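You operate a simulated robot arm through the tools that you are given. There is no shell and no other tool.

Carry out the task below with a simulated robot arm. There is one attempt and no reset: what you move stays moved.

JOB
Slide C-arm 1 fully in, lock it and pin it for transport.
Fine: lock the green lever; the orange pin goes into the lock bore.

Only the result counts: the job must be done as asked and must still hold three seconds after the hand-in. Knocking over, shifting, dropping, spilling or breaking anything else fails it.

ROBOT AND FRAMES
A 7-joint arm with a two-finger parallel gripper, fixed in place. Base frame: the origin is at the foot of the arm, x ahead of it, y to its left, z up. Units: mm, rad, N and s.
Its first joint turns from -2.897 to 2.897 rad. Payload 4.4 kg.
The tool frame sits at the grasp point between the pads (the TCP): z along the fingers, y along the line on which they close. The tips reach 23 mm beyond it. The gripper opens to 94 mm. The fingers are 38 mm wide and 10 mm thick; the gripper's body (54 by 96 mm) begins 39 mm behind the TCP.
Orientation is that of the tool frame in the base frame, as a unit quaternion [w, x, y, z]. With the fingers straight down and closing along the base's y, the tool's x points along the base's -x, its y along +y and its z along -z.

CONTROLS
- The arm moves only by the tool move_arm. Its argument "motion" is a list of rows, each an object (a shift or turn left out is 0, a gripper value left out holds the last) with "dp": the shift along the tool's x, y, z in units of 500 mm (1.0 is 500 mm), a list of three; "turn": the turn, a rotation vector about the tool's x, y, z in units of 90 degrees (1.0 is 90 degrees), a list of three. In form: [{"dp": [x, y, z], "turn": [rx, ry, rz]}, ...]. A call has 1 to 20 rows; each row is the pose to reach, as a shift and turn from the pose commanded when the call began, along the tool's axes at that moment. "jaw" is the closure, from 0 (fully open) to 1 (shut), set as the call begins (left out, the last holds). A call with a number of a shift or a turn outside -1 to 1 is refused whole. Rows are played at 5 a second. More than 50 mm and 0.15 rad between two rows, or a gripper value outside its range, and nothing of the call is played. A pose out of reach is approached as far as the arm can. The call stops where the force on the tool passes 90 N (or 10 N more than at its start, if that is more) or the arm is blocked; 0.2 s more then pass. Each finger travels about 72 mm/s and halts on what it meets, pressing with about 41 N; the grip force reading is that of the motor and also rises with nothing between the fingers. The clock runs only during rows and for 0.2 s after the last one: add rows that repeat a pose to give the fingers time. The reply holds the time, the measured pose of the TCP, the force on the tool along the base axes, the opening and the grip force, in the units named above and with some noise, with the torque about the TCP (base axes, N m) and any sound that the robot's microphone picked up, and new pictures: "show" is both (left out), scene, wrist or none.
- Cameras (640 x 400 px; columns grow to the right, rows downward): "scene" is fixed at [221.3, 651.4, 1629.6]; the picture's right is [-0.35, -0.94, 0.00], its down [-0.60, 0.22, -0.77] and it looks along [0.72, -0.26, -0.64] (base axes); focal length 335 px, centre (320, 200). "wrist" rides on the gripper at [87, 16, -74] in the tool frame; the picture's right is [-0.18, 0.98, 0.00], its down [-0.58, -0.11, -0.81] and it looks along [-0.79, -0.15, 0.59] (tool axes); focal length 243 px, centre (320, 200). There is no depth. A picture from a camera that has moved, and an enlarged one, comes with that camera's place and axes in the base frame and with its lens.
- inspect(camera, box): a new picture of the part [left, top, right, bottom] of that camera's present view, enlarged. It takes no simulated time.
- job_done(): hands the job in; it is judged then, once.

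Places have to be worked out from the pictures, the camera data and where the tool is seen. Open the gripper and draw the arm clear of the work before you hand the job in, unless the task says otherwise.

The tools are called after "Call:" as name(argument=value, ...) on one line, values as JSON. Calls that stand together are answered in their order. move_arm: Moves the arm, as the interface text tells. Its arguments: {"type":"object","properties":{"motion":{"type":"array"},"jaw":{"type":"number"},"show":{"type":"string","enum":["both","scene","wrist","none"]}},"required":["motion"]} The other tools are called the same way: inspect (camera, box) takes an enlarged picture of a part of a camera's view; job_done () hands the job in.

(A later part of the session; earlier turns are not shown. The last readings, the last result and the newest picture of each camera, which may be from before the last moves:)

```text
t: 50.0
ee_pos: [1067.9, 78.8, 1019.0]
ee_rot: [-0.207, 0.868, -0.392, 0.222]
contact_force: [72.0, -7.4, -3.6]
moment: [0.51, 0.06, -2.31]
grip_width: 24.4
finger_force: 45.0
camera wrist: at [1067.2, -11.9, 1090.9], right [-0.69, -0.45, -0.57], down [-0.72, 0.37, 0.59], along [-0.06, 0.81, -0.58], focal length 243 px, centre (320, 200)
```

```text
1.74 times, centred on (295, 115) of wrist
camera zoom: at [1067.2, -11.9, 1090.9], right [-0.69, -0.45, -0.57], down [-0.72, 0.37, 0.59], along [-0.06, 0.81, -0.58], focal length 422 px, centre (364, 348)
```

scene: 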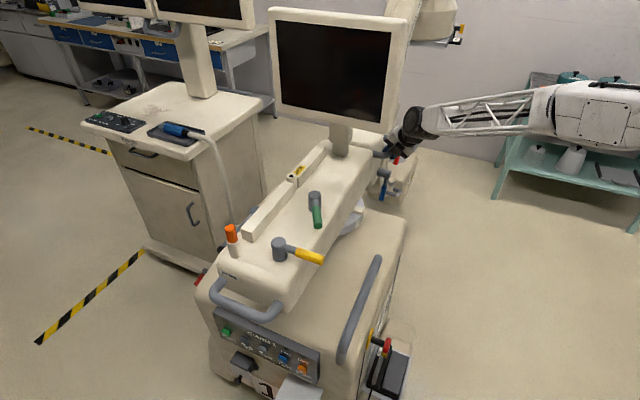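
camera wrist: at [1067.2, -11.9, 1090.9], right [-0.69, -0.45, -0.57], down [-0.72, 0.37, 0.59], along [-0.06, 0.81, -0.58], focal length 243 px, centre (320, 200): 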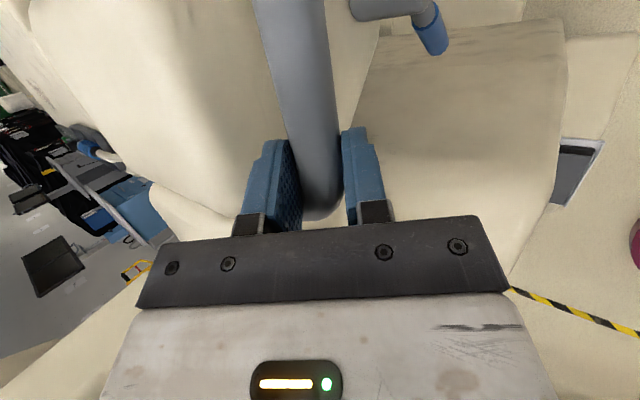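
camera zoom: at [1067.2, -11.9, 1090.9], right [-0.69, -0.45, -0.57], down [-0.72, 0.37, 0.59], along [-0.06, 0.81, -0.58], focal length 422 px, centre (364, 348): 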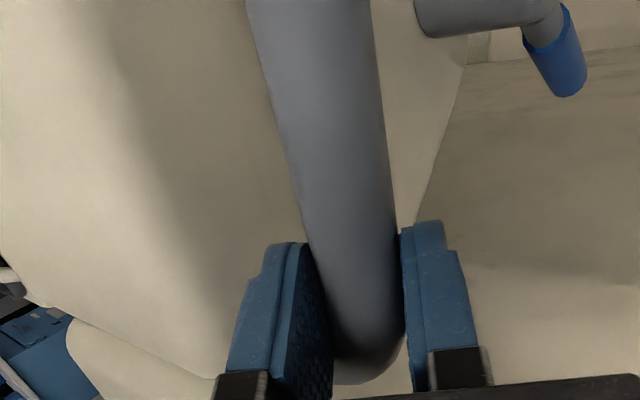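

Resistance along the axis rose to about 57 N, which suggests the end stop. I'll pull slightly further to confirm it.

Call:
move_arm(motion=[{"dp": [-0.0025, -0.001, -0.0003]}, {"dp": [-0.005, -0.001, -0.001]}, {"dp": [-0.0075, -0.001, -0.0018]}, {"dp": [-0.0075, -0.001, -0.0018]}], show="none")

Call:
inspect(camera="scene", box=[350, 80, 450, 190])

```text
t: 50.5
ee_pos: [1066.8, 78.5, 1019.5]
ee_rot: [-0.207, 0.868, -0.393, 0.222]
contact_force: [31.9, -1.8, -9.3]
moment: [0.6, -0.08, -2.36]
grip_width: 24.2
finger_force: 45.0
stopped in row 2: the force on the tool passed its limit at 94 N (the readings are from after the stop); the commanded pose is now the measured one
```

```text
3.64 times, centred on (400, 135) of scene
camera zoom: at [221.3, 651.4, 1629.6], right [-0.35, -0.94, 0.0], down [-0.6, 0.22, -0.77], along [0.72, -0.26, -0.64], focal length 1220 px, centre (29, 436)
```

zoom: 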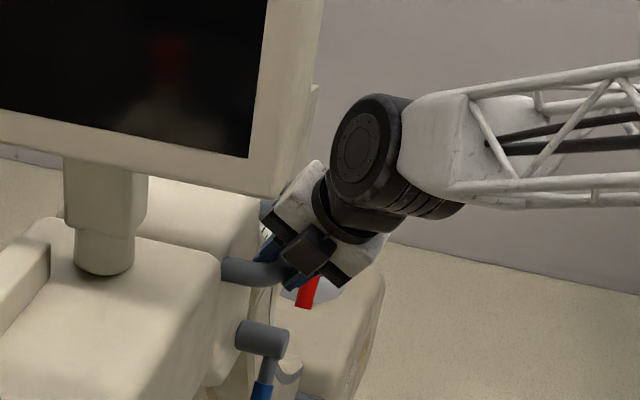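

Confirmed: it is at the end stop (94 N, no further motion). I'll open the jaw and retract along the tool axis.

Call:
move_arm(motion=[{"dp": [0, 0, 0]}, {"dp": [0, 0, 0]}, {"dp": [0, 0, 0]}, {"dp": [0, 0, -0.04]}, {"dp": [0, 0, -0.12]}, {"dp": [0, 0, -0.2]}, {"dp": [0, 0, -0.28]}, {"dp": [0, 0, -0.28]}], jaw=0.4, show="both")

Call:
inspect(camera="wrist", box=[180, 0, 440, 220])

```text
t: 52.3
ee_pos: [990.0, 53.4, 1135.6]
ee_rot: [-0.207, 0.868, -0.392, 0.222]
contact_force: [0.0, 0.5, 0.6]
moment: [0.01, -0.03, -0.03]
grip_width: 56.4
finger_force: 0.0
camera wrist: at [989.9, -36.9, 1207.9], right [-0.69, -0.45, -0.57], down [-0.72, 0.37, 0.59], along [-0.06, 0.81, -0.58], focal length 243 px, centre (320, 200)
```

scene: 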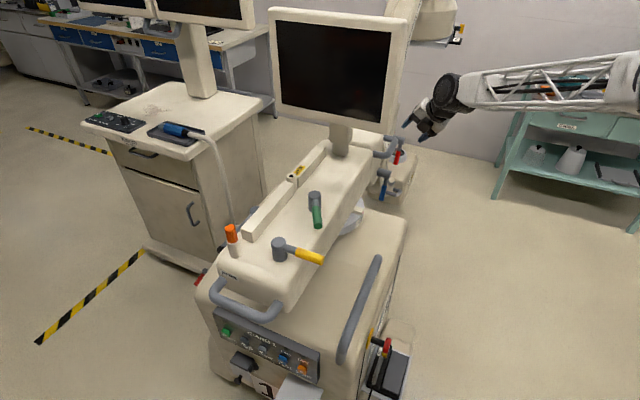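
wrist: 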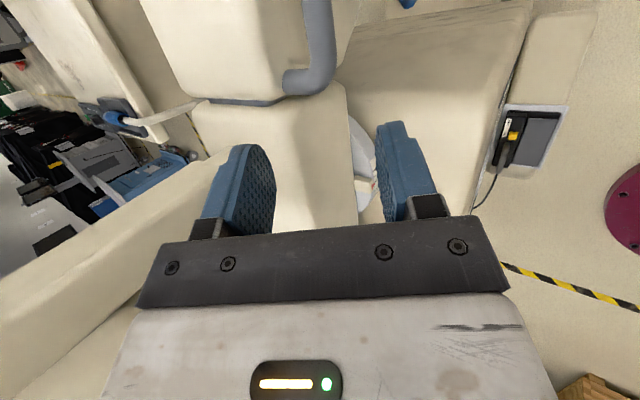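

```text
1.82 times, centred on (310, 110) of wrist
camera zoom: at [989.9, -36.9, 1207.9], right [-0.69, -0.45, -0.57], down [-0.72, 0.37, 0.59], along [-0.06, 0.81, -0.58], focal length 441 px, centre (338, 364)
```

zoom: 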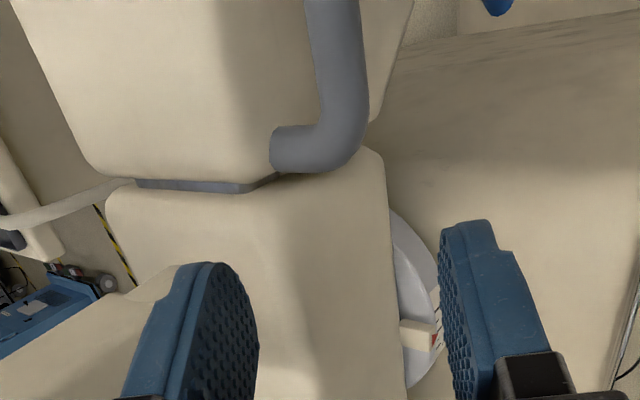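

The C unit now sits against the housing at its end of travel. Next I return to the green lever to lock it, retreating via the same safe waypoint.

Call:
move_arm(motion=[{"dp": [-0.0081, 0.0172, -0.0364], "turn": [-0.0337, 0.0128, 0.0763]}, {"dp": [-0.0163, 0.0344, -0.0727], "turn": [-0.0673, 0.0255, 0.1527]}, {"dp": [-0.0244, 0.0516, -0.1091], "turn": [-0.101, 0.0383, 0.229]}, {"dp": [-0.0325, 0.0688, -0.1454], "turn": [-0.1347, 0.051, 0.3053]}, {"dp": [-0.0407, 0.086, -0.1818], "turn": [-0.1683, 0.0638, 0.3817]}, {"dp": [-0.0488, 0.1032, -0.2181], "turn": [-0.202, 0.0765, 0.458]}, {"dp": [-0.0569, 0.1204, -0.2545], "turn": [-0.2357, 0.0893, 0.5343]}, {"dp": [-0.0651, 0.1376, -0.2908], "turn": [-0.2693, 0.102, 0.6107]}, {"dp": [-0.0732, 0.1548, -0.3272], "turn": [-0.303, 0.1148, 0.687]}, {"dp": [-0.0813, 0.172, -0.3635], "turn": [-0.3367, 0.1275, 0.7633]}, {"dp": [-0.0895, 0.1892, -0.3999], "turn": [-0.3703, 0.1403, 0.8397]}, {"dp": [-0.0976, 0.2064, -0.4362], "turn": [-0.404, 0.153, 0.916]}, {"dp": [-0.0976, 0.2064, -0.4362], "turn": [-0.404, 0.153, 0.916]}], jaw=0.5, show="none")

```text
t: 55.1
ee_pos: [781.2, -10.7, 1244.7]
ee_rot: [-0.001, -0.388, 0.921, -0.003]
contact_force: [-0.3, 0.2, 0.5]
moment: [0.01, 0.02, -0.03]
grip_width: 47.1
finger_force: 0.1
```

At the waypoint. I'll move back over the green lever in two legs, yawing to match its new direction.

Call:
move_arm(motion=[{"dp": [-0.0414, 0.0688, 0]}, {"dp": [-0.0828, 0.1375, 0]}, {"dp": [-0.1241, 0.2063, 0]}, {"dp": [-0.1655, 0.275, 0]}, {"dp": [-0.2069, 0.3438, 0]}, {"dp": [-0.2483, 0.4125, 0]}, {"dp": [-0.2896, 0.4813, 0]}, {"dp": [-0.331, 0.55, 0]}, {"dp": [-0.331, 0.55, 0]}], show="none")

Call:
move_arm(motion=[{"dp": [-0.0404, 0.013, 0.01], "turn": [0, 0, 0.0806]}, {"dp": [-0.0808, 0.026, 0.02], "turn": [0, 0, 0.1613]}, {"dp": [-0.1211, 0.039, 0.03], "turn": [0, 0, 0.2419]}, {"dp": [-0.1615, 0.052, 0.04], "turn": [0, 0, 0.3225]}, {"dp": [-0.2019, 0.065, 0.05], "turn": [0, 0, 0.4031]}, {"dp": [-0.2423, 0.078, 0.06], "turn": [0, 0, 0.4838]}, {"dp": [-0.2826, 0.091, 0.07], "turn": [0, 0, 0.5644]}, {"dp": [-0.323, 0.104, 0.08], "turn": [0, 0, 0.645]}, {"dp": [-0.323, 0.104, 0.08], "turn": [0, 0, 0.645]}], show="both")

Call:
inspect(camera="wrist", box=[200, 0, 460, 220])

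```text
t: 57.1
ee_pos: [698.2, 299.3, 1244.1]
ee_rot: [-0.001, -0.389, 0.921, -0.003]
contact_force: [0.3, 0.5, 0.3]
moment: [0.03, -0.02, -0.01]
grip_width: 47.2
finger_force: 0.0
```

```text
t: 59.1
ee_pos: [774.6, 448.2, 1203.1]
ee_rot: [0.001, 0.108, 0.994, -0.004]
contact_force: [-0.1, 1.0, -0.1]
moment: [0.02, -0.01, 0.01]
grip_width: 47.4
finger_force: 0.0
camera wrist: at [691.9, 483.8, 1277.4], right [0.39, 0.92, -0.01], down [0.54, -0.22, 0.81], along [0.74, -0.32, -0.59], focal length 243 px, centre (320, 200)
```

scene: 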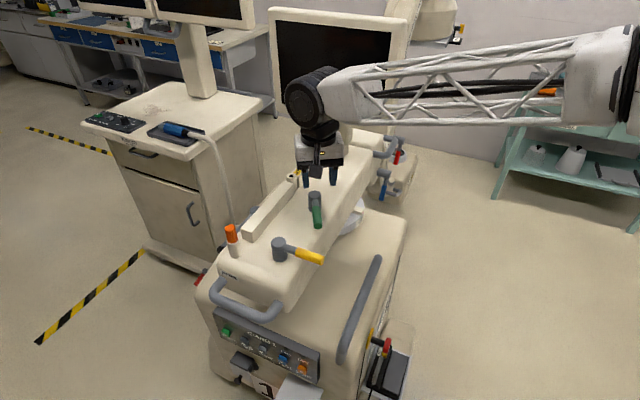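
wrist: 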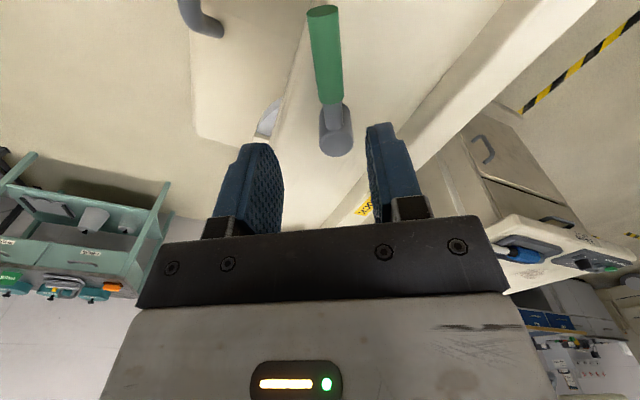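

```text
1.82 times, centred on (330, 110) of wrist
camera zoom: at [691.9, 483.8, 1277.4], right [0.39, 0.92, -0.01], down [0.54, -0.22, 0.81], along [0.74, -0.32, -0.59], focal length 441 px, centre (302, 364)
```

zoom: 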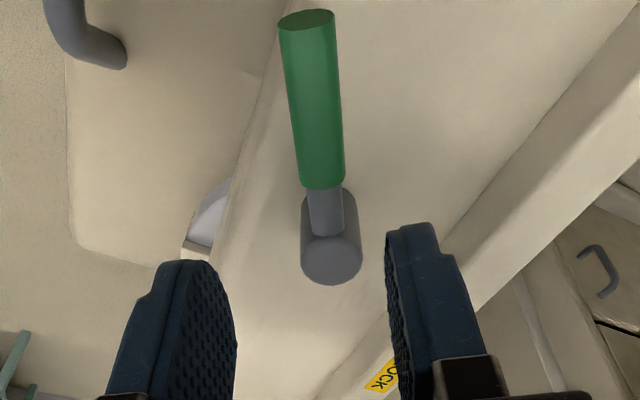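

The lever is aligned, about 5 mm to tool +y. I'll correct and lower to straddle it.

Call:
move_arm(motion=[{"dp": [0, 0.01, 0.06]}, {"dp": [0, 0.01, 0.12]}, {"dp": [0, 0.01, 0.18]}, {"dp": [0, 0.01, 0.234]}, {"dp": [0, 0.01, 0.234]}], show="wrist")

Call:
inspect(camera="wrist", box=[200, 0, 460, 220])

```text
t: 60.3
ee_pos: [776.6, 452.0, 1087.4]
ee_rot: [0.0, 0.107, 0.994, -0.003]
contact_force: [0.2, -0.4, 0.4]
moment: [-0.03, 0.06, 0.05]
grip_width: 47.0
finger_force: 0.1
camera wrist: at [694.2, 487.8, 1162.1], right [0.39, 0.92, -0.01], down [0.54, -0.22, 0.81], along [0.74, -0.32, -0.59], focal length 243 px, centre (320, 200)
```

wrist: 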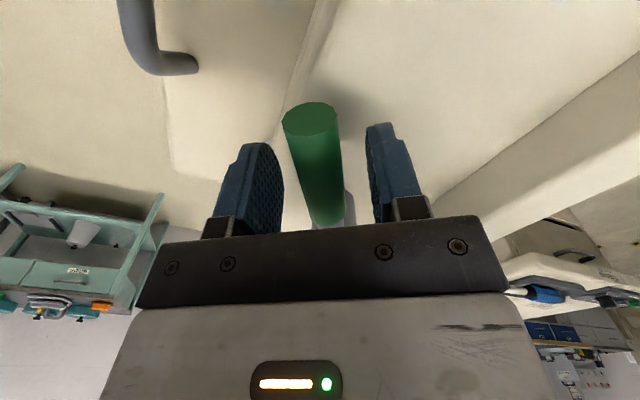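

```text
1.82 times, centred on (330, 110) of wrist
camera zoom: at [694.2, 487.8, 1162.1], right [0.39, 0.92, -0.01], down [0.54, -0.22, 0.81], along [0.74, -0.32, -0.59], focal length 441 px, centre (302, 364)
```

zoom: 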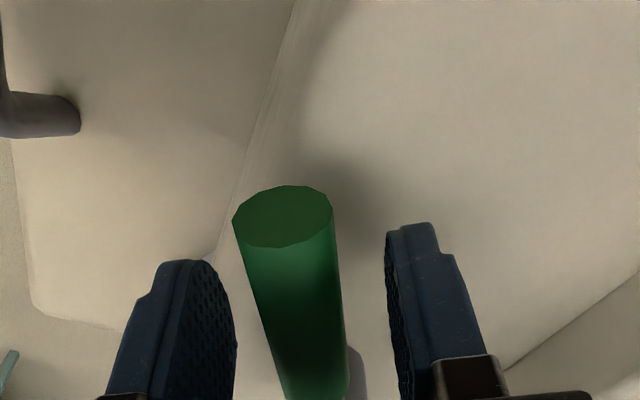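

Straddling the lever. I'll swing it counter-clockwise back toward its locked stop.

Call:
move_arm(motion=[{"dp": [-0.0008, -0.0151, 0], "turn": [0, 0, -0.0667]}, {"dp": [-0.0031, -0.0299, 0], "turn": [0, 0, -0.1333]}, {"dp": [-0.007, -0.0445, 0], "turn": [0, 0, -0.2]}, {"dp": [-0.0124, -0.0586, 0], "turn": [0, 0, -0.2667]}, {"dp": [-0.0193, -0.072, 0], "turn": [0, 0, -0.3333]}, {"dp": [-0.0275, -0.0846, 0], "turn": [0, 0, -0.4]}, {"dp": [-0.037, -0.0964, 0], "turn": [0, 0, -0.4667]}, {"dp": [-0.0476, -0.107, 0], "turn": [0, 0, -0.5333]}, {"dp": [-0.0594, -0.1165, 0], "turn": [0, 0, -0.6]}], show="both")

Call:
inspect(camera="wrist", box=[200, 0, 460, 220])

Call:
inspect(camera="scene", box=[260, 140, 390, 260])

```text
t: 62.3
ee_pos: [793.0, 389.5, 1087.2]
ee_rot: [-0.002, -0.356, 0.934, -0.004]
contact_force: [-2.5, 0.8, -0.5]
moment: [0.01, 0.01, -0.07]
grip_width: 48.4
finger_force: 1.0
camera wrist: at [715.6, 345.6, 1161.9], right [-0.52, 0.86, -0.01], down [0.51, 0.31, 0.8], along [0.69, 0.41, -0.59], focal length 243 px, centre (320, 200)
```

scene: 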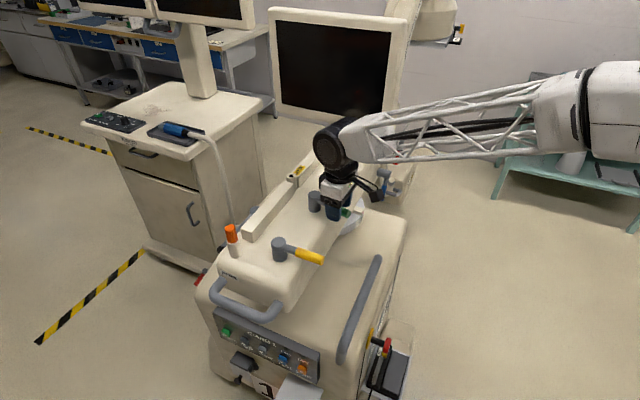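
wrist: 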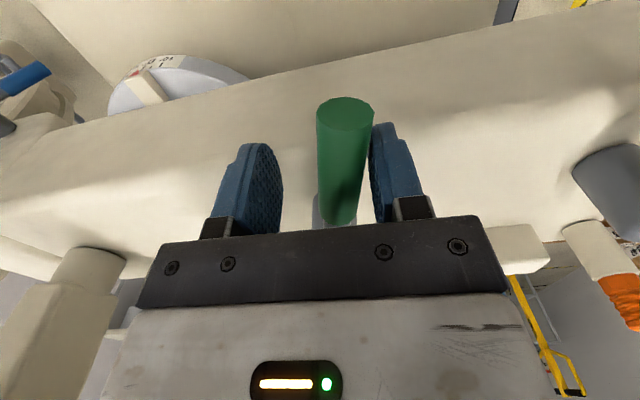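

```text
1.82 times, centred on (330, 110) of wrist
camera zoom: at [715.6, 345.6, 1161.9], right [-0.52, 0.86, -0.01], down [0.51, 0.31, 0.8], along [0.69, 0.41, -0.59], focal length 441 px, centre (302, 364)
```

zoom: 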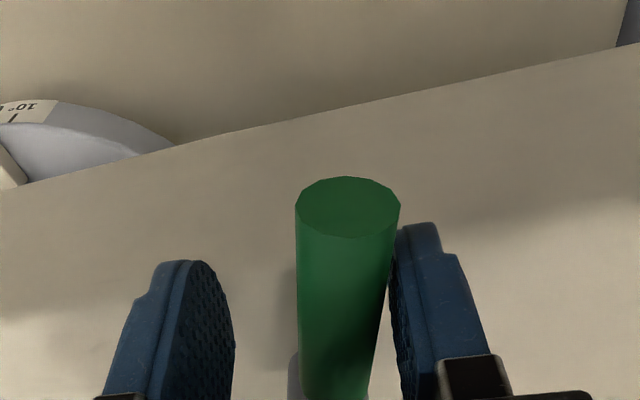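

```text
3.33 times, centred on (325, 200) of scene
camera zoom: at [221.3, 651.4, 1629.6], right [-0.35, -0.94, 0.0], down [-0.6, 0.22, -0.77], along [0.72, -0.26, -0.64], focal length 1118 px, centre (303, 200)
```

zoom: 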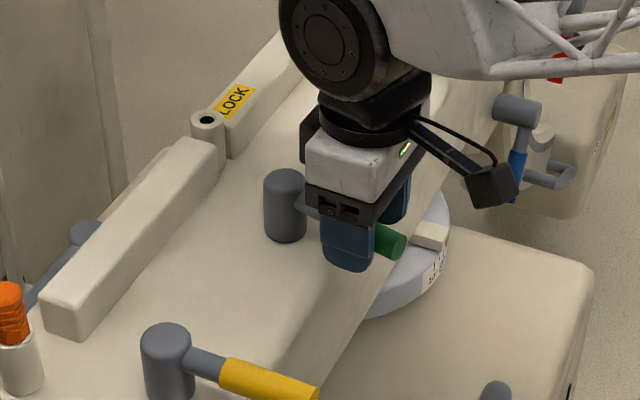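

The lever is following. I'll continue in smaller steps to the lock stop.

Call:
move_arm(motion=[{"dp": [-0.0002, -0.0075, 0], "turn": [0, 0, -0.0333]}, {"dp": [-0.0008, -0.0151, 0], "turn": [0, 0, -0.0667]}, {"dp": [-0.0018, -0.0225, 0], "turn": [0, 0, -0.1]}, {"dp": [-0.0031, -0.0299, 0], "turn": [0, 0, -0.1333]}, {"dp": [-0.0049, -0.0373, 0], "turn": [0, 0, -0.1667]}, {"dp": [-0.007, -0.0445, 0], "turn": [0, 0, -0.2]}], show="both")

Call:
inspect(camera="wrist", box=[200, 0, 460, 220])

```text
t: 63.7
ee_pos: [806.7, 378.8, 1086.6]
ee_rot: [-0.002, -0.498, 0.867, -0.003]
contact_force: [-13.9, 44.3, -4.2]
moment: [0.16, -0.07, -1.61]
grip_width: 60.3
finger_force: 15.9
camera wrist: at [749.4, 312.3, 1162.0], right [-0.76, 0.65, 0.0], down [0.39, 0.45, 0.8], along [0.53, 0.61, -0.6], focal length 243 px, centre (320, 200)
```

scene: 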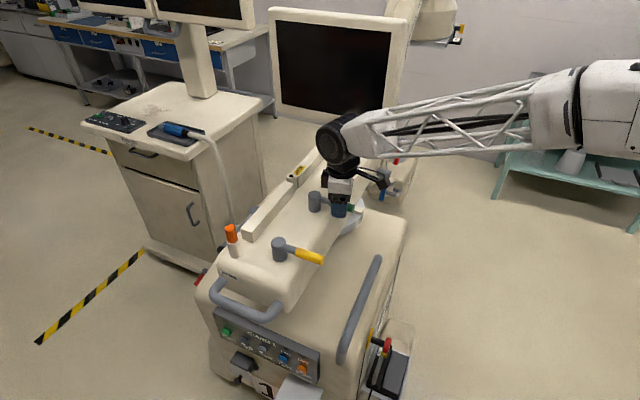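
wrist: 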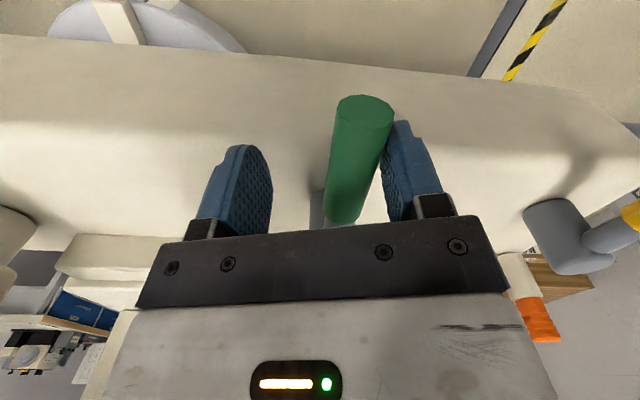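

```text
1.82 times, centred on (330, 110) of wrist
camera zoom: at [749.4, 312.3, 1162.0], right [-0.76, 0.65, 0.0], down [0.39, 0.45, 0.8], along [0.53, 0.61, -0.6], focal length 441 px, centre (302, 364)
```

zoom: 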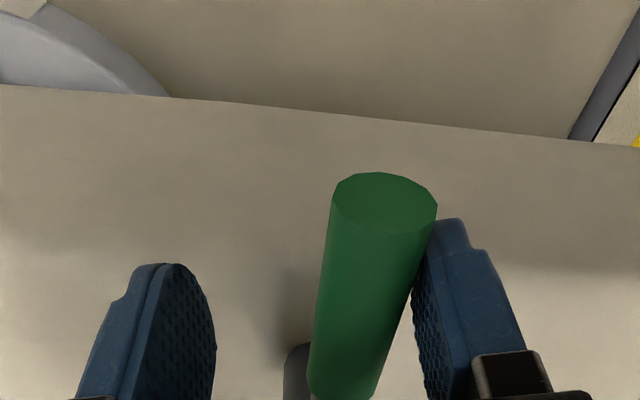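

The lever is hard against the lock stop (46 N push, no further motion). I'll back off and lift, then compare its angle to the original.

Call:
move_arm(motion=[{"dp": [0, 0.01, 0]}, {"dp": [0, 0.024, 0]}, {"dp": [0, 0.024, 0]}, {"dp": [0, 0.024, -0.08]}, {"dp": [0, 0.024, -0.16]}, {"dp": [0, 0.024, -0.24]}, {"dp": [0, 0.024, -0.24]}], show="both")

Call:
inspect(camera="wrist", box=[200, 0, 460, 220])

Call:
inspect(camera="scene", box=[260, 160, 400, 260])

```text
t: 65.3
ee_pos: [798.7, 384.8, 1206.7]
ee_rot: [-0.002, -0.498, 0.867, -0.003]
contact_force: [0.1, -0.2, 0.1]
moment: [0.01, 0.01, 0.04]
grip_width: 47.0
finger_force: 0.0
camera wrist: at [740.4, 318.8, 1282.8], right [-0.76, 0.65, -0.01], down [0.39, 0.45, 0.8], along [0.53, 0.6, -0.6], focal length 243 px, centre (320, 200)
```

scene: 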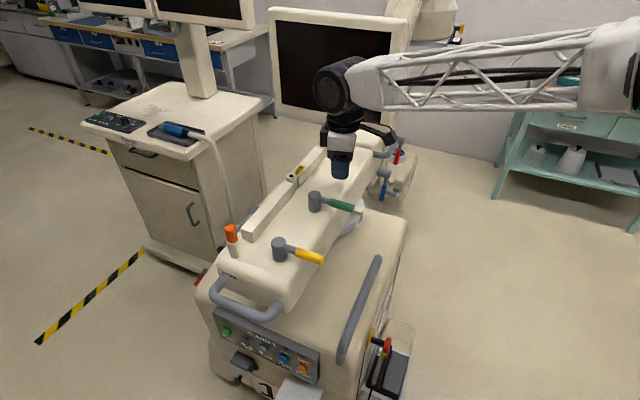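
wrist: 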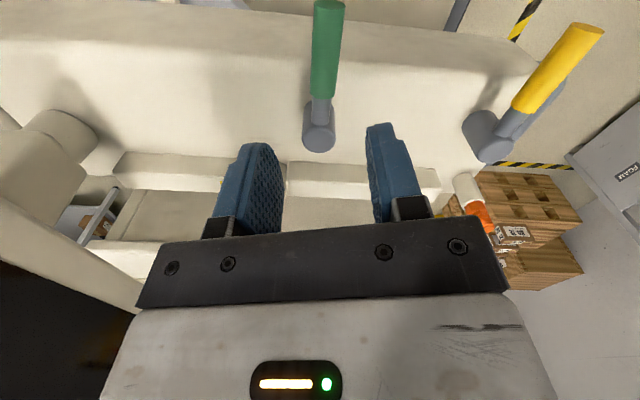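

```text
1.82 times, centred on (330, 110) of wrist
camera zoom: at [740.4, 318.8, 1282.8], right [-0.76, 0.65, -0.01], down [0.39, 0.45, 0.8], along [0.53, 0.6, -0.6], focal length 441 px, centre (302, 364)
```

zoom: 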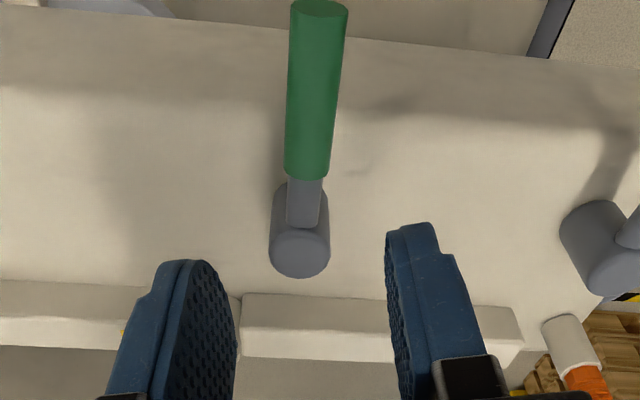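

```text
4.00 times, centred on (330, 210) of scene
camera zoom: at [221.3, 651.4, 1629.6], right [-0.35, -0.94, 0.0], down [-0.6, 0.22, -0.77], along [0.72, -0.26, -0.64], focal length 1342 px, centre (280, 160)
```

zoom: 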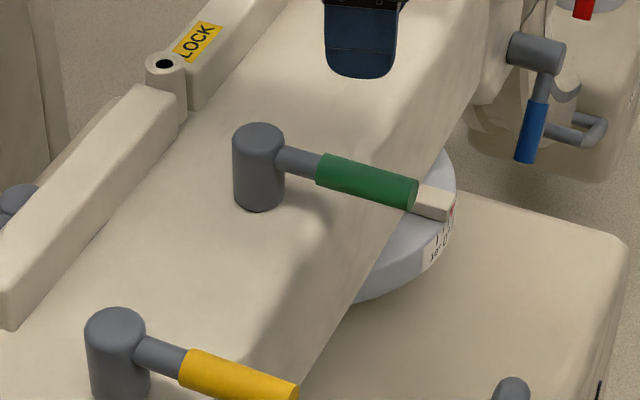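

The green lever is back exactly at its original, locked angle. Now I'll move toward the orange pin at PARK to get a close view of it.

Call:
move_arm(motion=[{"dp": [-0.0425, 0.0628, -0.0083], "turn": [0, 0, 0.0495]}, {"dp": [-0.085, 0.1257, -0.0167], "turn": [0, 0, 0.099]}, {"dp": [-0.1275, 0.1885, -0.025], "turn": [0, 0, 0.1485]}, {"dp": [-0.17, 0.2513, -0.0333], "turn": [0, 0, 0.198]}, {"dp": [-0.2125, 0.3142, -0.0417], "turn": [0, 0, 0.2475]}, {"dp": [-0.255, 0.377, -0.05], "turn": [0, 0, 0.297]}, {"dp": [-0.255, 0.377, -0.05], "turn": [0, 0, 0.297]}], jaw=0.4, show="both")

Call:
inspect(camera="wrist", box=[220, 0, 480, 220])

Call:
inspect(camera="scene", box=[190, 180, 330, 290])

```text
t: 66.9
ee_pos: [701.0, 589.9, 1230.2]
ee_rot: [-0.001, -0.284, 0.959, -0.004]
contact_force: [-0.1, 0.0, -0.8]
moment: [-0.02, 0.0, 0.02]
grip_width: 56.4
finger_force: 0.1
camera wrist: at [618.7, 557.5, 1305.6], right [-0.38, 0.92, -0.01], down [0.55, 0.23, 0.8], along [0.75, 0.3, -0.59], focal length 243 px, centre (320, 200)
```

scene: 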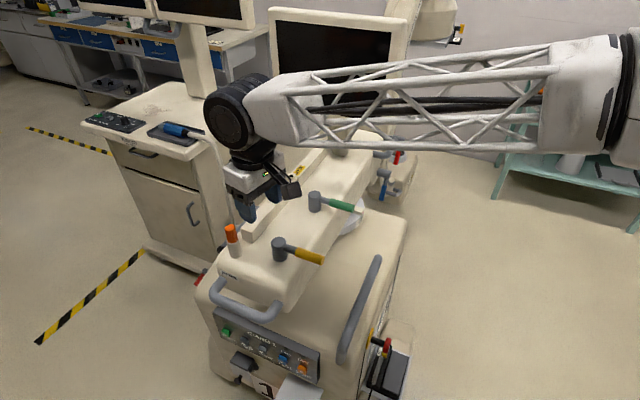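
wrist: 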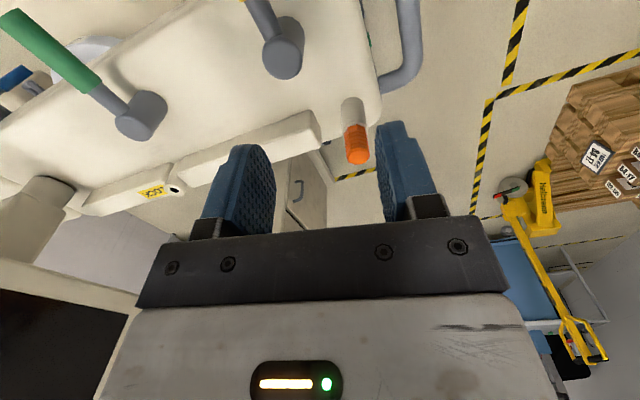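

```text
1.82 times, centred on (350, 110) of wrist
camera zoom: at [618.7, 557.5, 1305.6], right [-0.38, 0.92, -0.01], down [0.55, 0.23, 0.8], along [0.75, 0.3, -0.59], focal length 441 px, centre (266, 364)
```

zoom: 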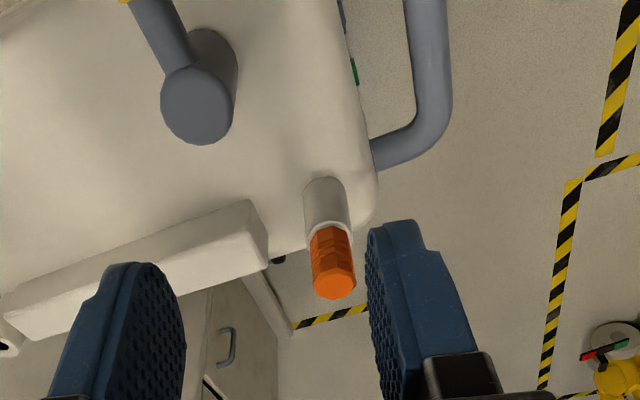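

```text
3.64 times, centred on (260, 235) of scene
camera zoom: at [221.3, 651.4, 1629.6], right [-0.35, -0.94, 0.0], down [-0.6, 0.22, -0.77], along [0.72, -0.26, -0.64], focal length 1220 px, centre (538, 73)
```

zoom: 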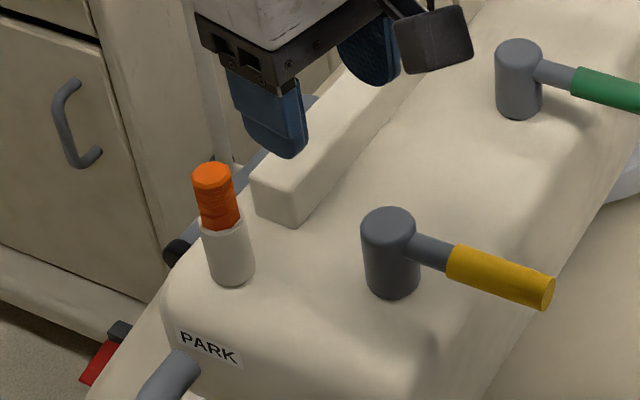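

The pin's orange head is centred at about (768, 658), with its top at z≈1124 and about 25 mm wide. I'll move above it with the tool vertical to test reach and check alignment.

Call:
move_arm(motion=[{"dp": [-0.047, 0.0103, 0.01]}, {"dp": [-0.0935, 0.0205, 0.02]}, {"dp": [-0.14, 0.0308, 0.03]}, {"dp": [-0.187, 0.041, 0.04]}, {"dp": [-0.187, 0.041, 0.04]}], show="both")

Call:
inspect(camera="wrist", box=[200, 0, 460, 220])

Call:
inspect(camera="scene", box=[190, 160, 330, 280])

```text
t: 68.1
ee_pos: [767.6, 655.5, 1209.0]
ee_rot: [-0.001, -0.284, 0.959, -0.004]
contact_force: [-0.5, 0.2, -1.1]
moment: [0.04, -0.02, -0.01]
grip_width: 56.1
finger_force: 0.0
camera wrist: at [685.9, 623.6, 1284.2], right [-0.38, 0.92, -0.01], down [0.55, 0.23, 0.8], along [0.75, 0.3, -0.59], focal length 243 px, centre (320, 200)
```

scene: 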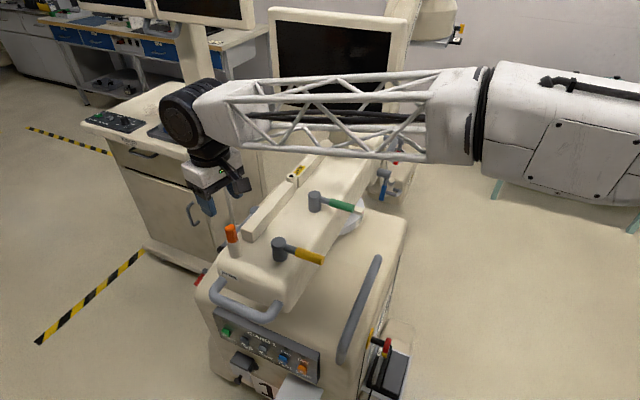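
wrist: 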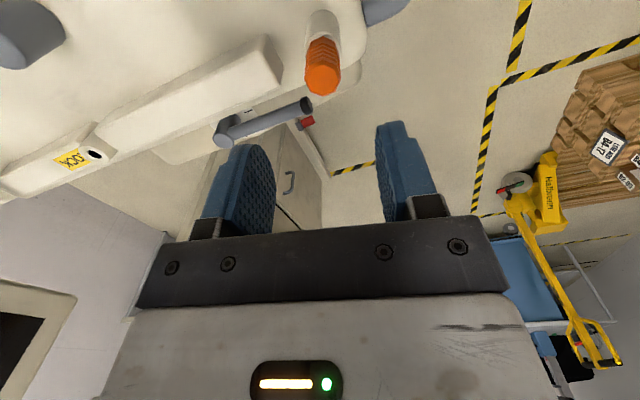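

```text
1.82 times, centred on (330, 110) of wrist
camera zoom: at [685.9, 623.6, 1284.2], right [-0.38, 0.92, -0.01], down [0.55, 0.23, 0.8], along [0.75, 0.3, -0.59], focal length 441 px, centre (302, 364)
```

zoom: 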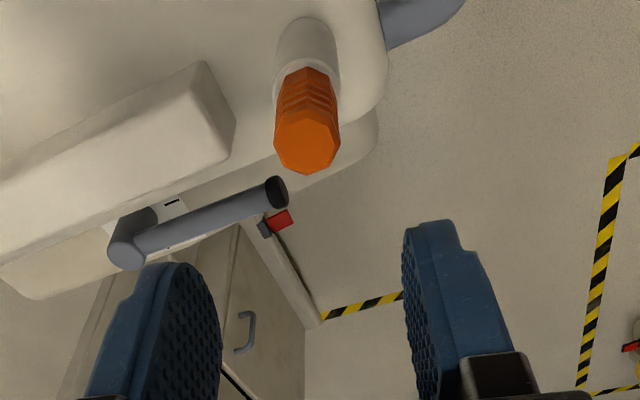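

```text
3.33 times, centred on (260, 220) of scene
camera zoom: at [221.3, 651.4, 1629.6], right [-0.35, -0.94, 0.0], down [-0.6, 0.22, -0.77], along [0.72, -0.26, -0.64], focal length 1118 px, centre (520, 133)
```

zoom: 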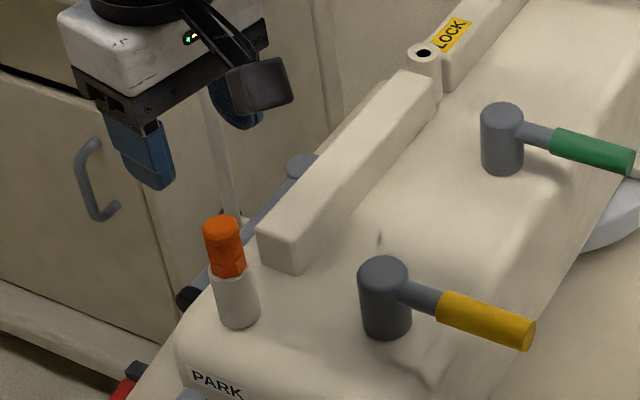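

A vertical pose is reachable at the pin. Before grasping I'll check that the LOCK bore is reachable with the same vertical orientation, and refine its position.

Call:
move_arm(motion=[{"dp": [-0.0154, -0.0736, 0]}, {"dp": [-0.0309, -0.1471, 0]}, {"dp": [-0.0463, -0.2207, 0]}, {"dp": [-0.0617, -0.2943, 0]}, {"dp": [-0.0771, -0.3679, 0]}, {"dp": [-0.0926, -0.4414, 0]}, {"dp": [-0.108, -0.515, 0]}, {"dp": [-0.108, -0.515, 0]}], show="both")

Call:
inspect(camera="wrist", box=[200, 0, 460, 220])

Call:
inspect(camera="scene", box=[230, 120, 370, 230])

```text
t: 69.9
ee_pos: [954.8, 466.3, 1211.3]
ee_rot: [-0.001, -0.284, 0.959, -0.003]
contact_force: [0.6, 0.5, 0.0]
moment: [-0.02, 0.02, 0.0]
grip_width: 56.7
finger_force: 0.1
camera wrist: at [871.4, 434.2, 1285.3], right [-0.38, 0.92, -0.01], down [0.55, 0.23, 0.81], along [0.75, 0.3, -0.59], focal length 243 px, centre (320, 200)
```

scene: 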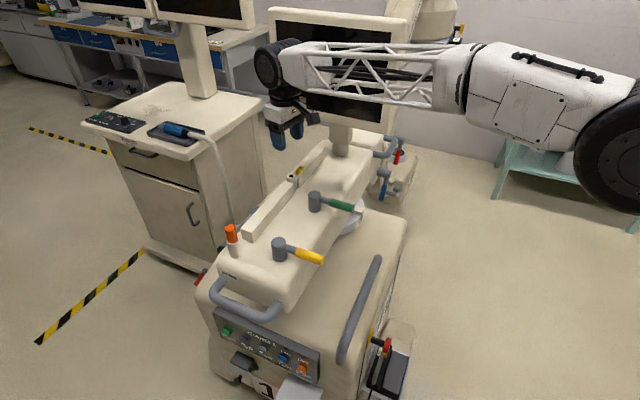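
wrist: 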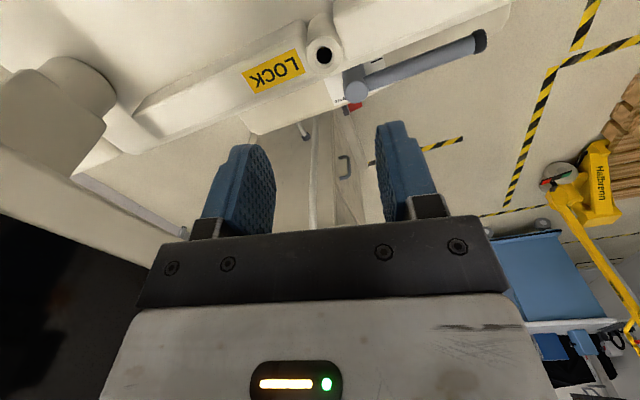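

```text
1.82 times, centred on (330, 110) of wrist
camera zoom: at [871.4, 434.2, 1285.3], right [-0.38, 0.92, -0.01], down [0.55, 0.23, 0.81], along [0.75, 0.3, -0.59], focal length 441 px, centre (302, 364)
```

zoom: 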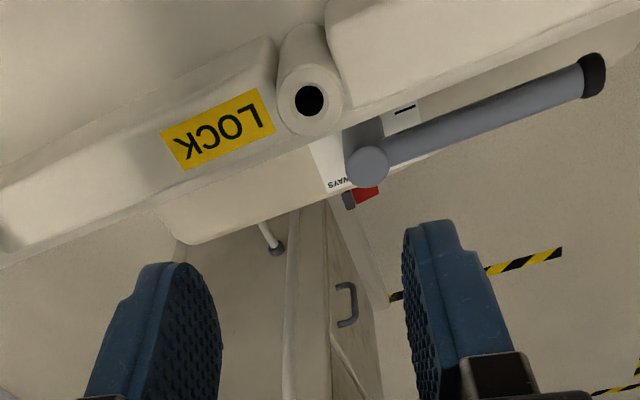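

```text
3.64 times, centred on (300, 175) of scene
camera zoom: at [221.3, 651.4, 1629.6], right [-0.35, -0.94, 0.0], down [-0.6, 0.22, -0.77], along [0.72, -0.26, -0.64], focal length 1220 px, centre (393, 291)
```

zoom: 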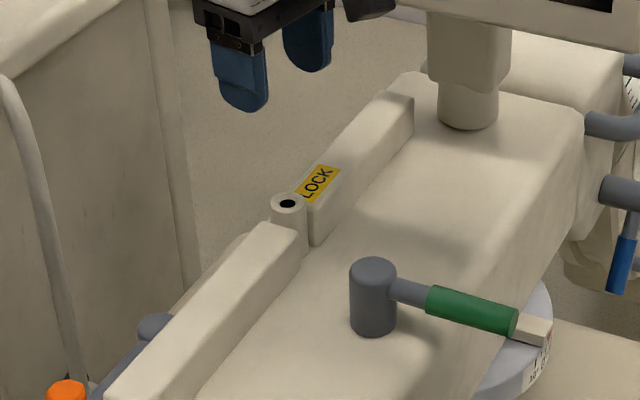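

The bore is reachable with a vertical tool, at about (948, 468, 1090). I'll go back over the pin.

Call:
move_arm(motion=[{"dp": [0.0158, 0.0753, 0]}, {"dp": [0.0316, 0.1505, 0]}, {"dp": [0.0474, 0.2258, 0]}, {"dp": [0.0632, 0.301, 0]}, {"dp": [0.079, 0.3763, 0]}, {"dp": [0.0948, 0.4515, 0]}, {"dp": [0.1106, 0.5268, 0]}, {"dp": [0.1106, 0.5268, 0.06]}, {"dp": [0.1106, 0.5268, 0.12]}, {"dp": [0.1106, 0.5268, 0.12]}], show="both")

Call:
inspect(camera="wrist", box=[200, 0, 460, 220])

Call:
inspect(camera="scene", box=[190, 190, 290, 270])

```text
t: 72.1
ee_pos: [762.9, 660.1, 1151.8]
ee_rot: [-0.001, -0.284, 0.959, -0.004]
contact_force: [-0.2, -0.3, -0.3]
moment: [0.01, -0.01, 0.02]
grip_width: 56.7
finger_force: 0.1
camera wrist: at [681.3, 627.5, 1225.4], right [-0.38, 0.92, -0.01], down [0.55, 0.23, 0.8], along [0.75, 0.3, -0.59], focal length 243 px, centre (320, 200)
```

scene: 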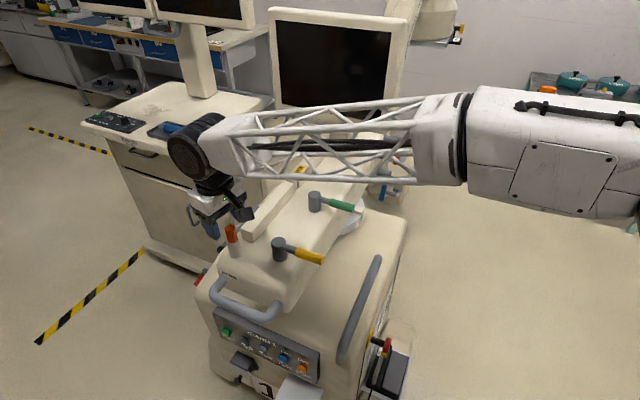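
wrist: 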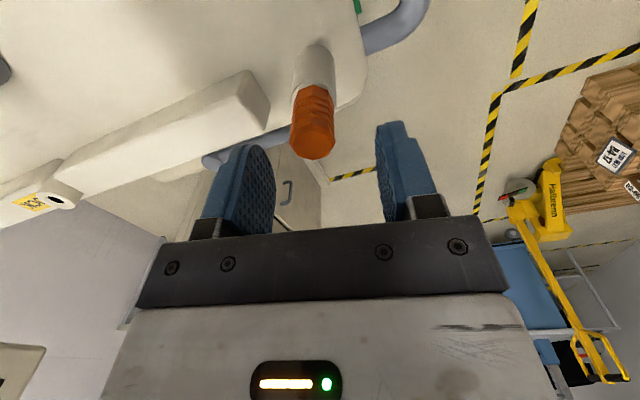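

```text
1.82 times, centred on (330, 110) of wrist
camera zoom: at [681.3, 627.5, 1225.4], right [-0.38, 0.92, -0.01], down [0.55, 0.23, 0.8], along [0.75, 0.3, -0.59], focal length 441 px, centre (302, 364)
```

zoom: 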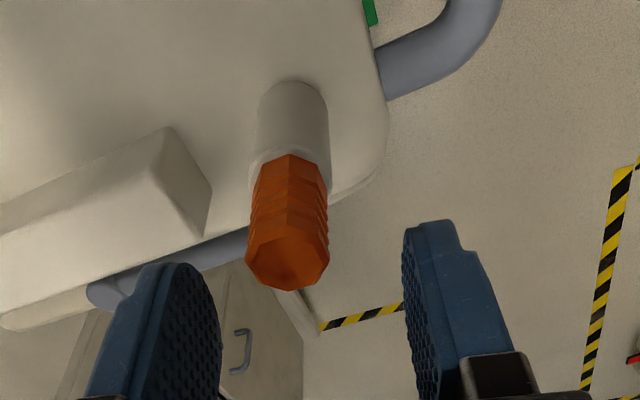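

```text
5.00 times, centred on (240, 230) of scene
camera zoom: at [221.3, 651.4, 1629.6], right [-0.35, -0.94, 0.0], down [-0.6, 0.22, -0.77], along [0.72, -0.26, -0.64], focal length 1677 px, centre (720, 50)
```

zoom: 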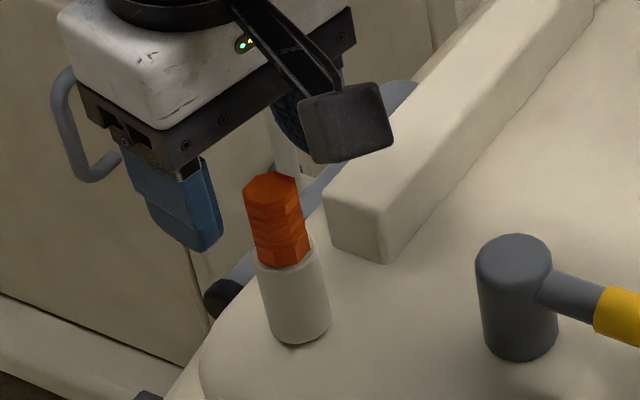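

The pin is in line, about 4 mm to tool -y, with the holder rim at z≈1077. I'll correct, lower 45 mm and check, then close.

Call:
move_arm(motion=[{"dp": [0, -0.008, 0.03]}, {"dp": [0, -0.008, 0.06]}, {"dp": [0, -0.008, 0.09]}, {"dp": [0, -0.008, 0.09]}], show="wrist")

Call:
inspect(camera="scene", box=[190, 190, 290, 270])

Call:
inspect(camera="wrist", box=[200, 40, 440, 240])

```text
t: 73.1
ee_pos: [765.6, 656.6, 1103.7]
ee_rot: [0.0, -0.284, 0.959, -0.004]
contact_force: [-0.2, 0.3, 1.1]
moment: [0.01, 0.01, 0.01]
grip_width: 56.4
finger_force: 0.0
camera wrist: at [682.9, 624.1, 1178.8], right [-0.38, 0.92, -0.01], down [0.55, 0.23, 0.8], along [0.75, 0.3, -0.59], focal length 243 px, centre (320, 200)
```

wrist: 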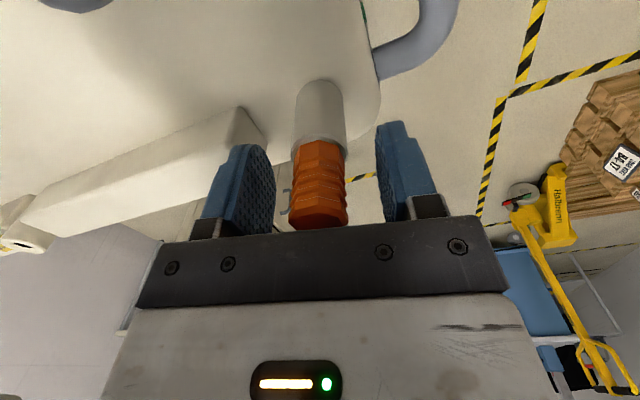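

```text
5.00 times, centred on (240, 230) of scene
camera zoom: at [221.3, 651.4, 1629.6], right [-0.35, -0.94, 0.0], down [-0.6, 0.22, -0.77], along [0.72, -0.26, -0.64], focal length 1677 px, centre (720, 50)
```

zoom: 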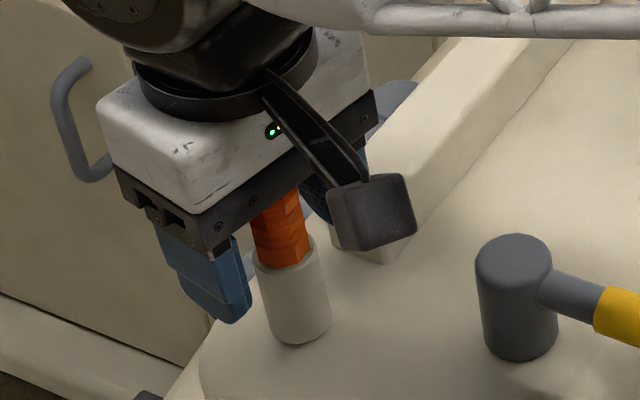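

```text
2.00 times, centred on (320, 140) of wrist
camera zoom: at [682.9, 624.1, 1178.8], right [-0.38, 0.92, -0.01], down [0.55, 0.23, 0.8], along [0.75, 0.3, -0.59], focal length 485 px, centre (320, 320)
```

zoom: 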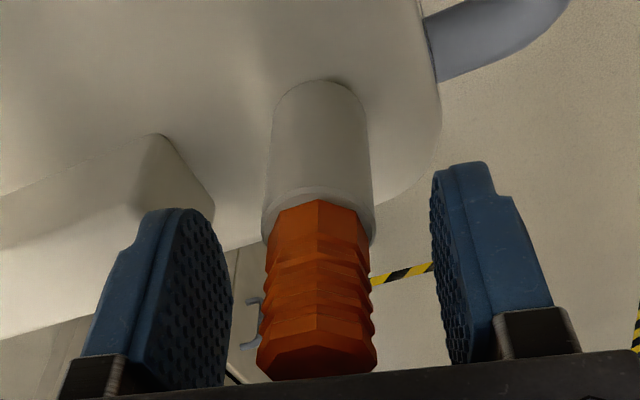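

The pin head is centred between the pads. I'll close on it.

Call:
move_arm(motion=[{"dp": [0, 0, 0]}, {"dp": [0, 0, 0]}, {"dp": [0, 0, 0]}, {"dp": [0, 0, 0]}, {"dp": [0, 0, 0]}], jaw=1, show="wrist")

```text
t: 74.3
ee_pos: [765.0, 658.0, 1103.1]
ee_rot: [-0.001, -0.283, 0.959, -0.004]
contact_force: [-7.0, 17.2, -1.8]
moment: [0.9, 0.12, 0.17]
grip_width: 29.7
finger_force: 45.3
camera wrist: at [682.6, 624.7, 1178.8], right [-0.38, 0.92, -0.01], down [0.55, 0.23, 0.8], along [0.75, 0.3, -0.59], focal length 243 px, centre (320, 200)
```

wrist: 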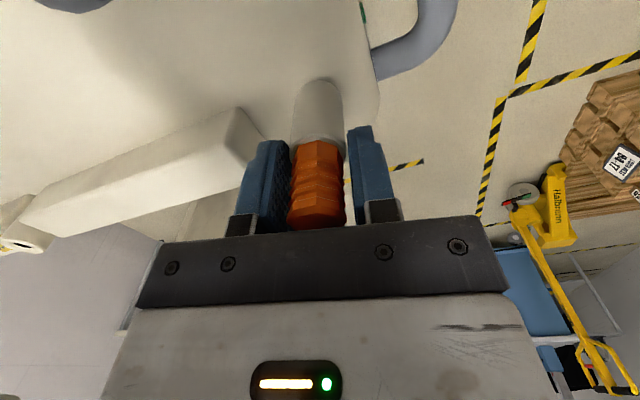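

The pin is gripped (29.7 mm). I'll relieve the small side load and lift slowly.

Call:
move_arm(motion=[{"dp": [0, 0.002, 0]}, {"dp": [0, 0.002, -0.01]}, {"dp": [0, 0.002, -0.02]}, {"dp": [0, 0.002, -0.03]}], show="none")

Call:
move_arm(motion=[{"dp": [0, 0, -0.02]}, {"dp": [0, 0, -0.04]}, {"dp": [0, 0, -0.06]}, {"dp": [0, 0, -0.08]}, {"dp": [0, 0, -0.1]}, {"dp": [0, 0, -0.14]}, {"dp": [0, 0, -0.18]}, {"dp": [0, 0, -0.18]}], show="both")

Call:
inspect(camera="wrist", box=[200, 0, 440, 220])

Call:
inspect(camera="scene", box=[190, 170, 290, 270])

```text
t: 75.3
ee_pos: [765.0, 657.9, 1120.9]
ee_rot: [0.0, -0.284, 0.959, -0.003]
contact_force: [-0.5, 0.0, -1.7]
moment: [0.0, -0.01, 0.03]
grip_width: 22.3
finger_force: 40.8
```

```text
t: 77.1
ee_pos: [765.9, 657.9, 1208.8]
ee_rot: [-0.001, -0.285, 0.959, -0.004]
contact_force: [-0.4, 0.6, 0.4]
moment: [0.01, -0.01, -0.02]
grip_width: 22.2
finger_force: 41.2
camera wrist: at [682.1, 625.7, 1284.4], right [-0.38, 0.92, -0.01], down [0.55, 0.23, 0.8], along [0.75, 0.3, -0.59], focal length 243 px, centre (320, 200)
```

scene: 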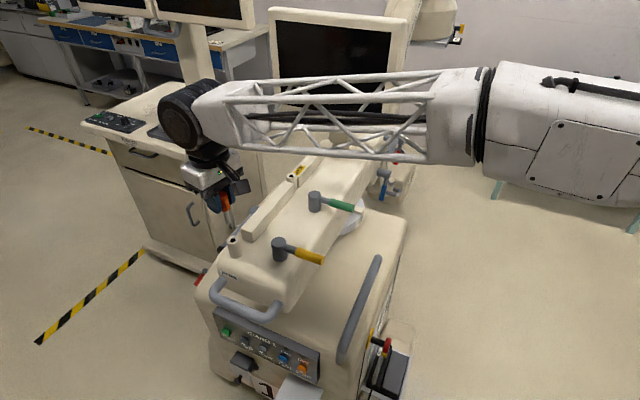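
wrist: 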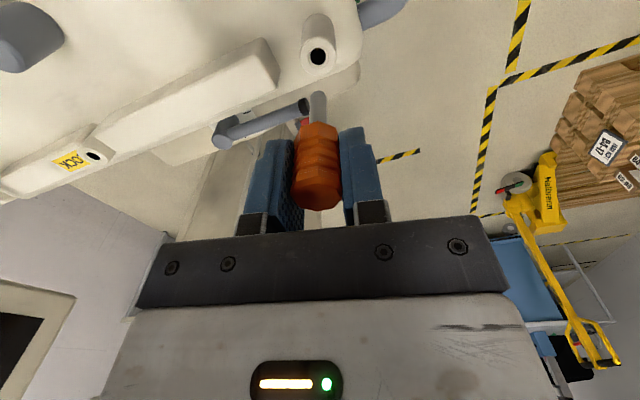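

```text
1.82 times, centred on (320, 110) of wrist
camera zoom: at [682.1, 625.7, 1284.4], right [-0.38, 0.92, -0.01], down [0.55, 0.23, 0.8], along [0.75, 0.3, -0.59], focal length 441 px, centre (320, 364)
```

zoom: 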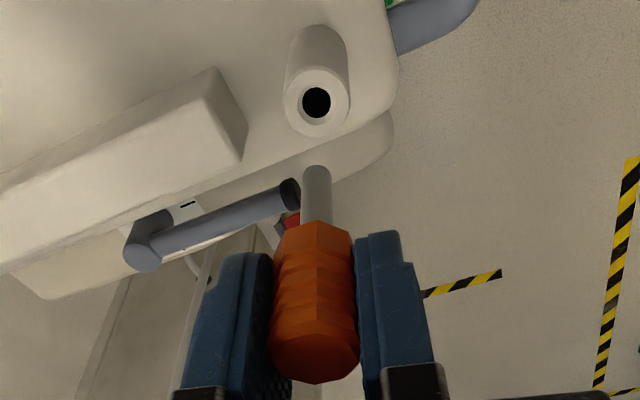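

```text
4.00 times, centred on (240, 220) of scene
camera zoom: at [221.3, 651.4, 1629.6], right [-0.35, -0.94, 0.0], down [-0.6, 0.22, -0.77], along [0.72, -0.26, -0.64], focal length 1342 px, centre (640, 120)
```

zoom: 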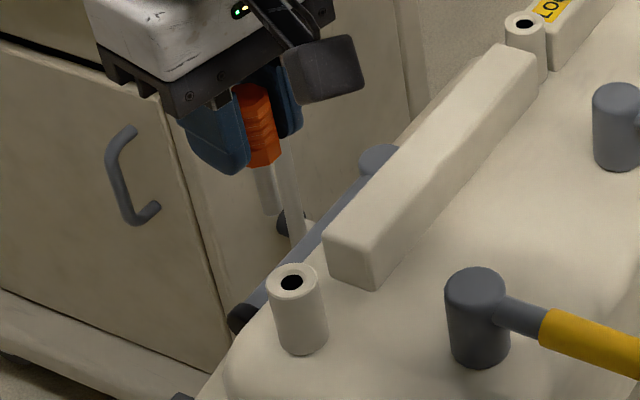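

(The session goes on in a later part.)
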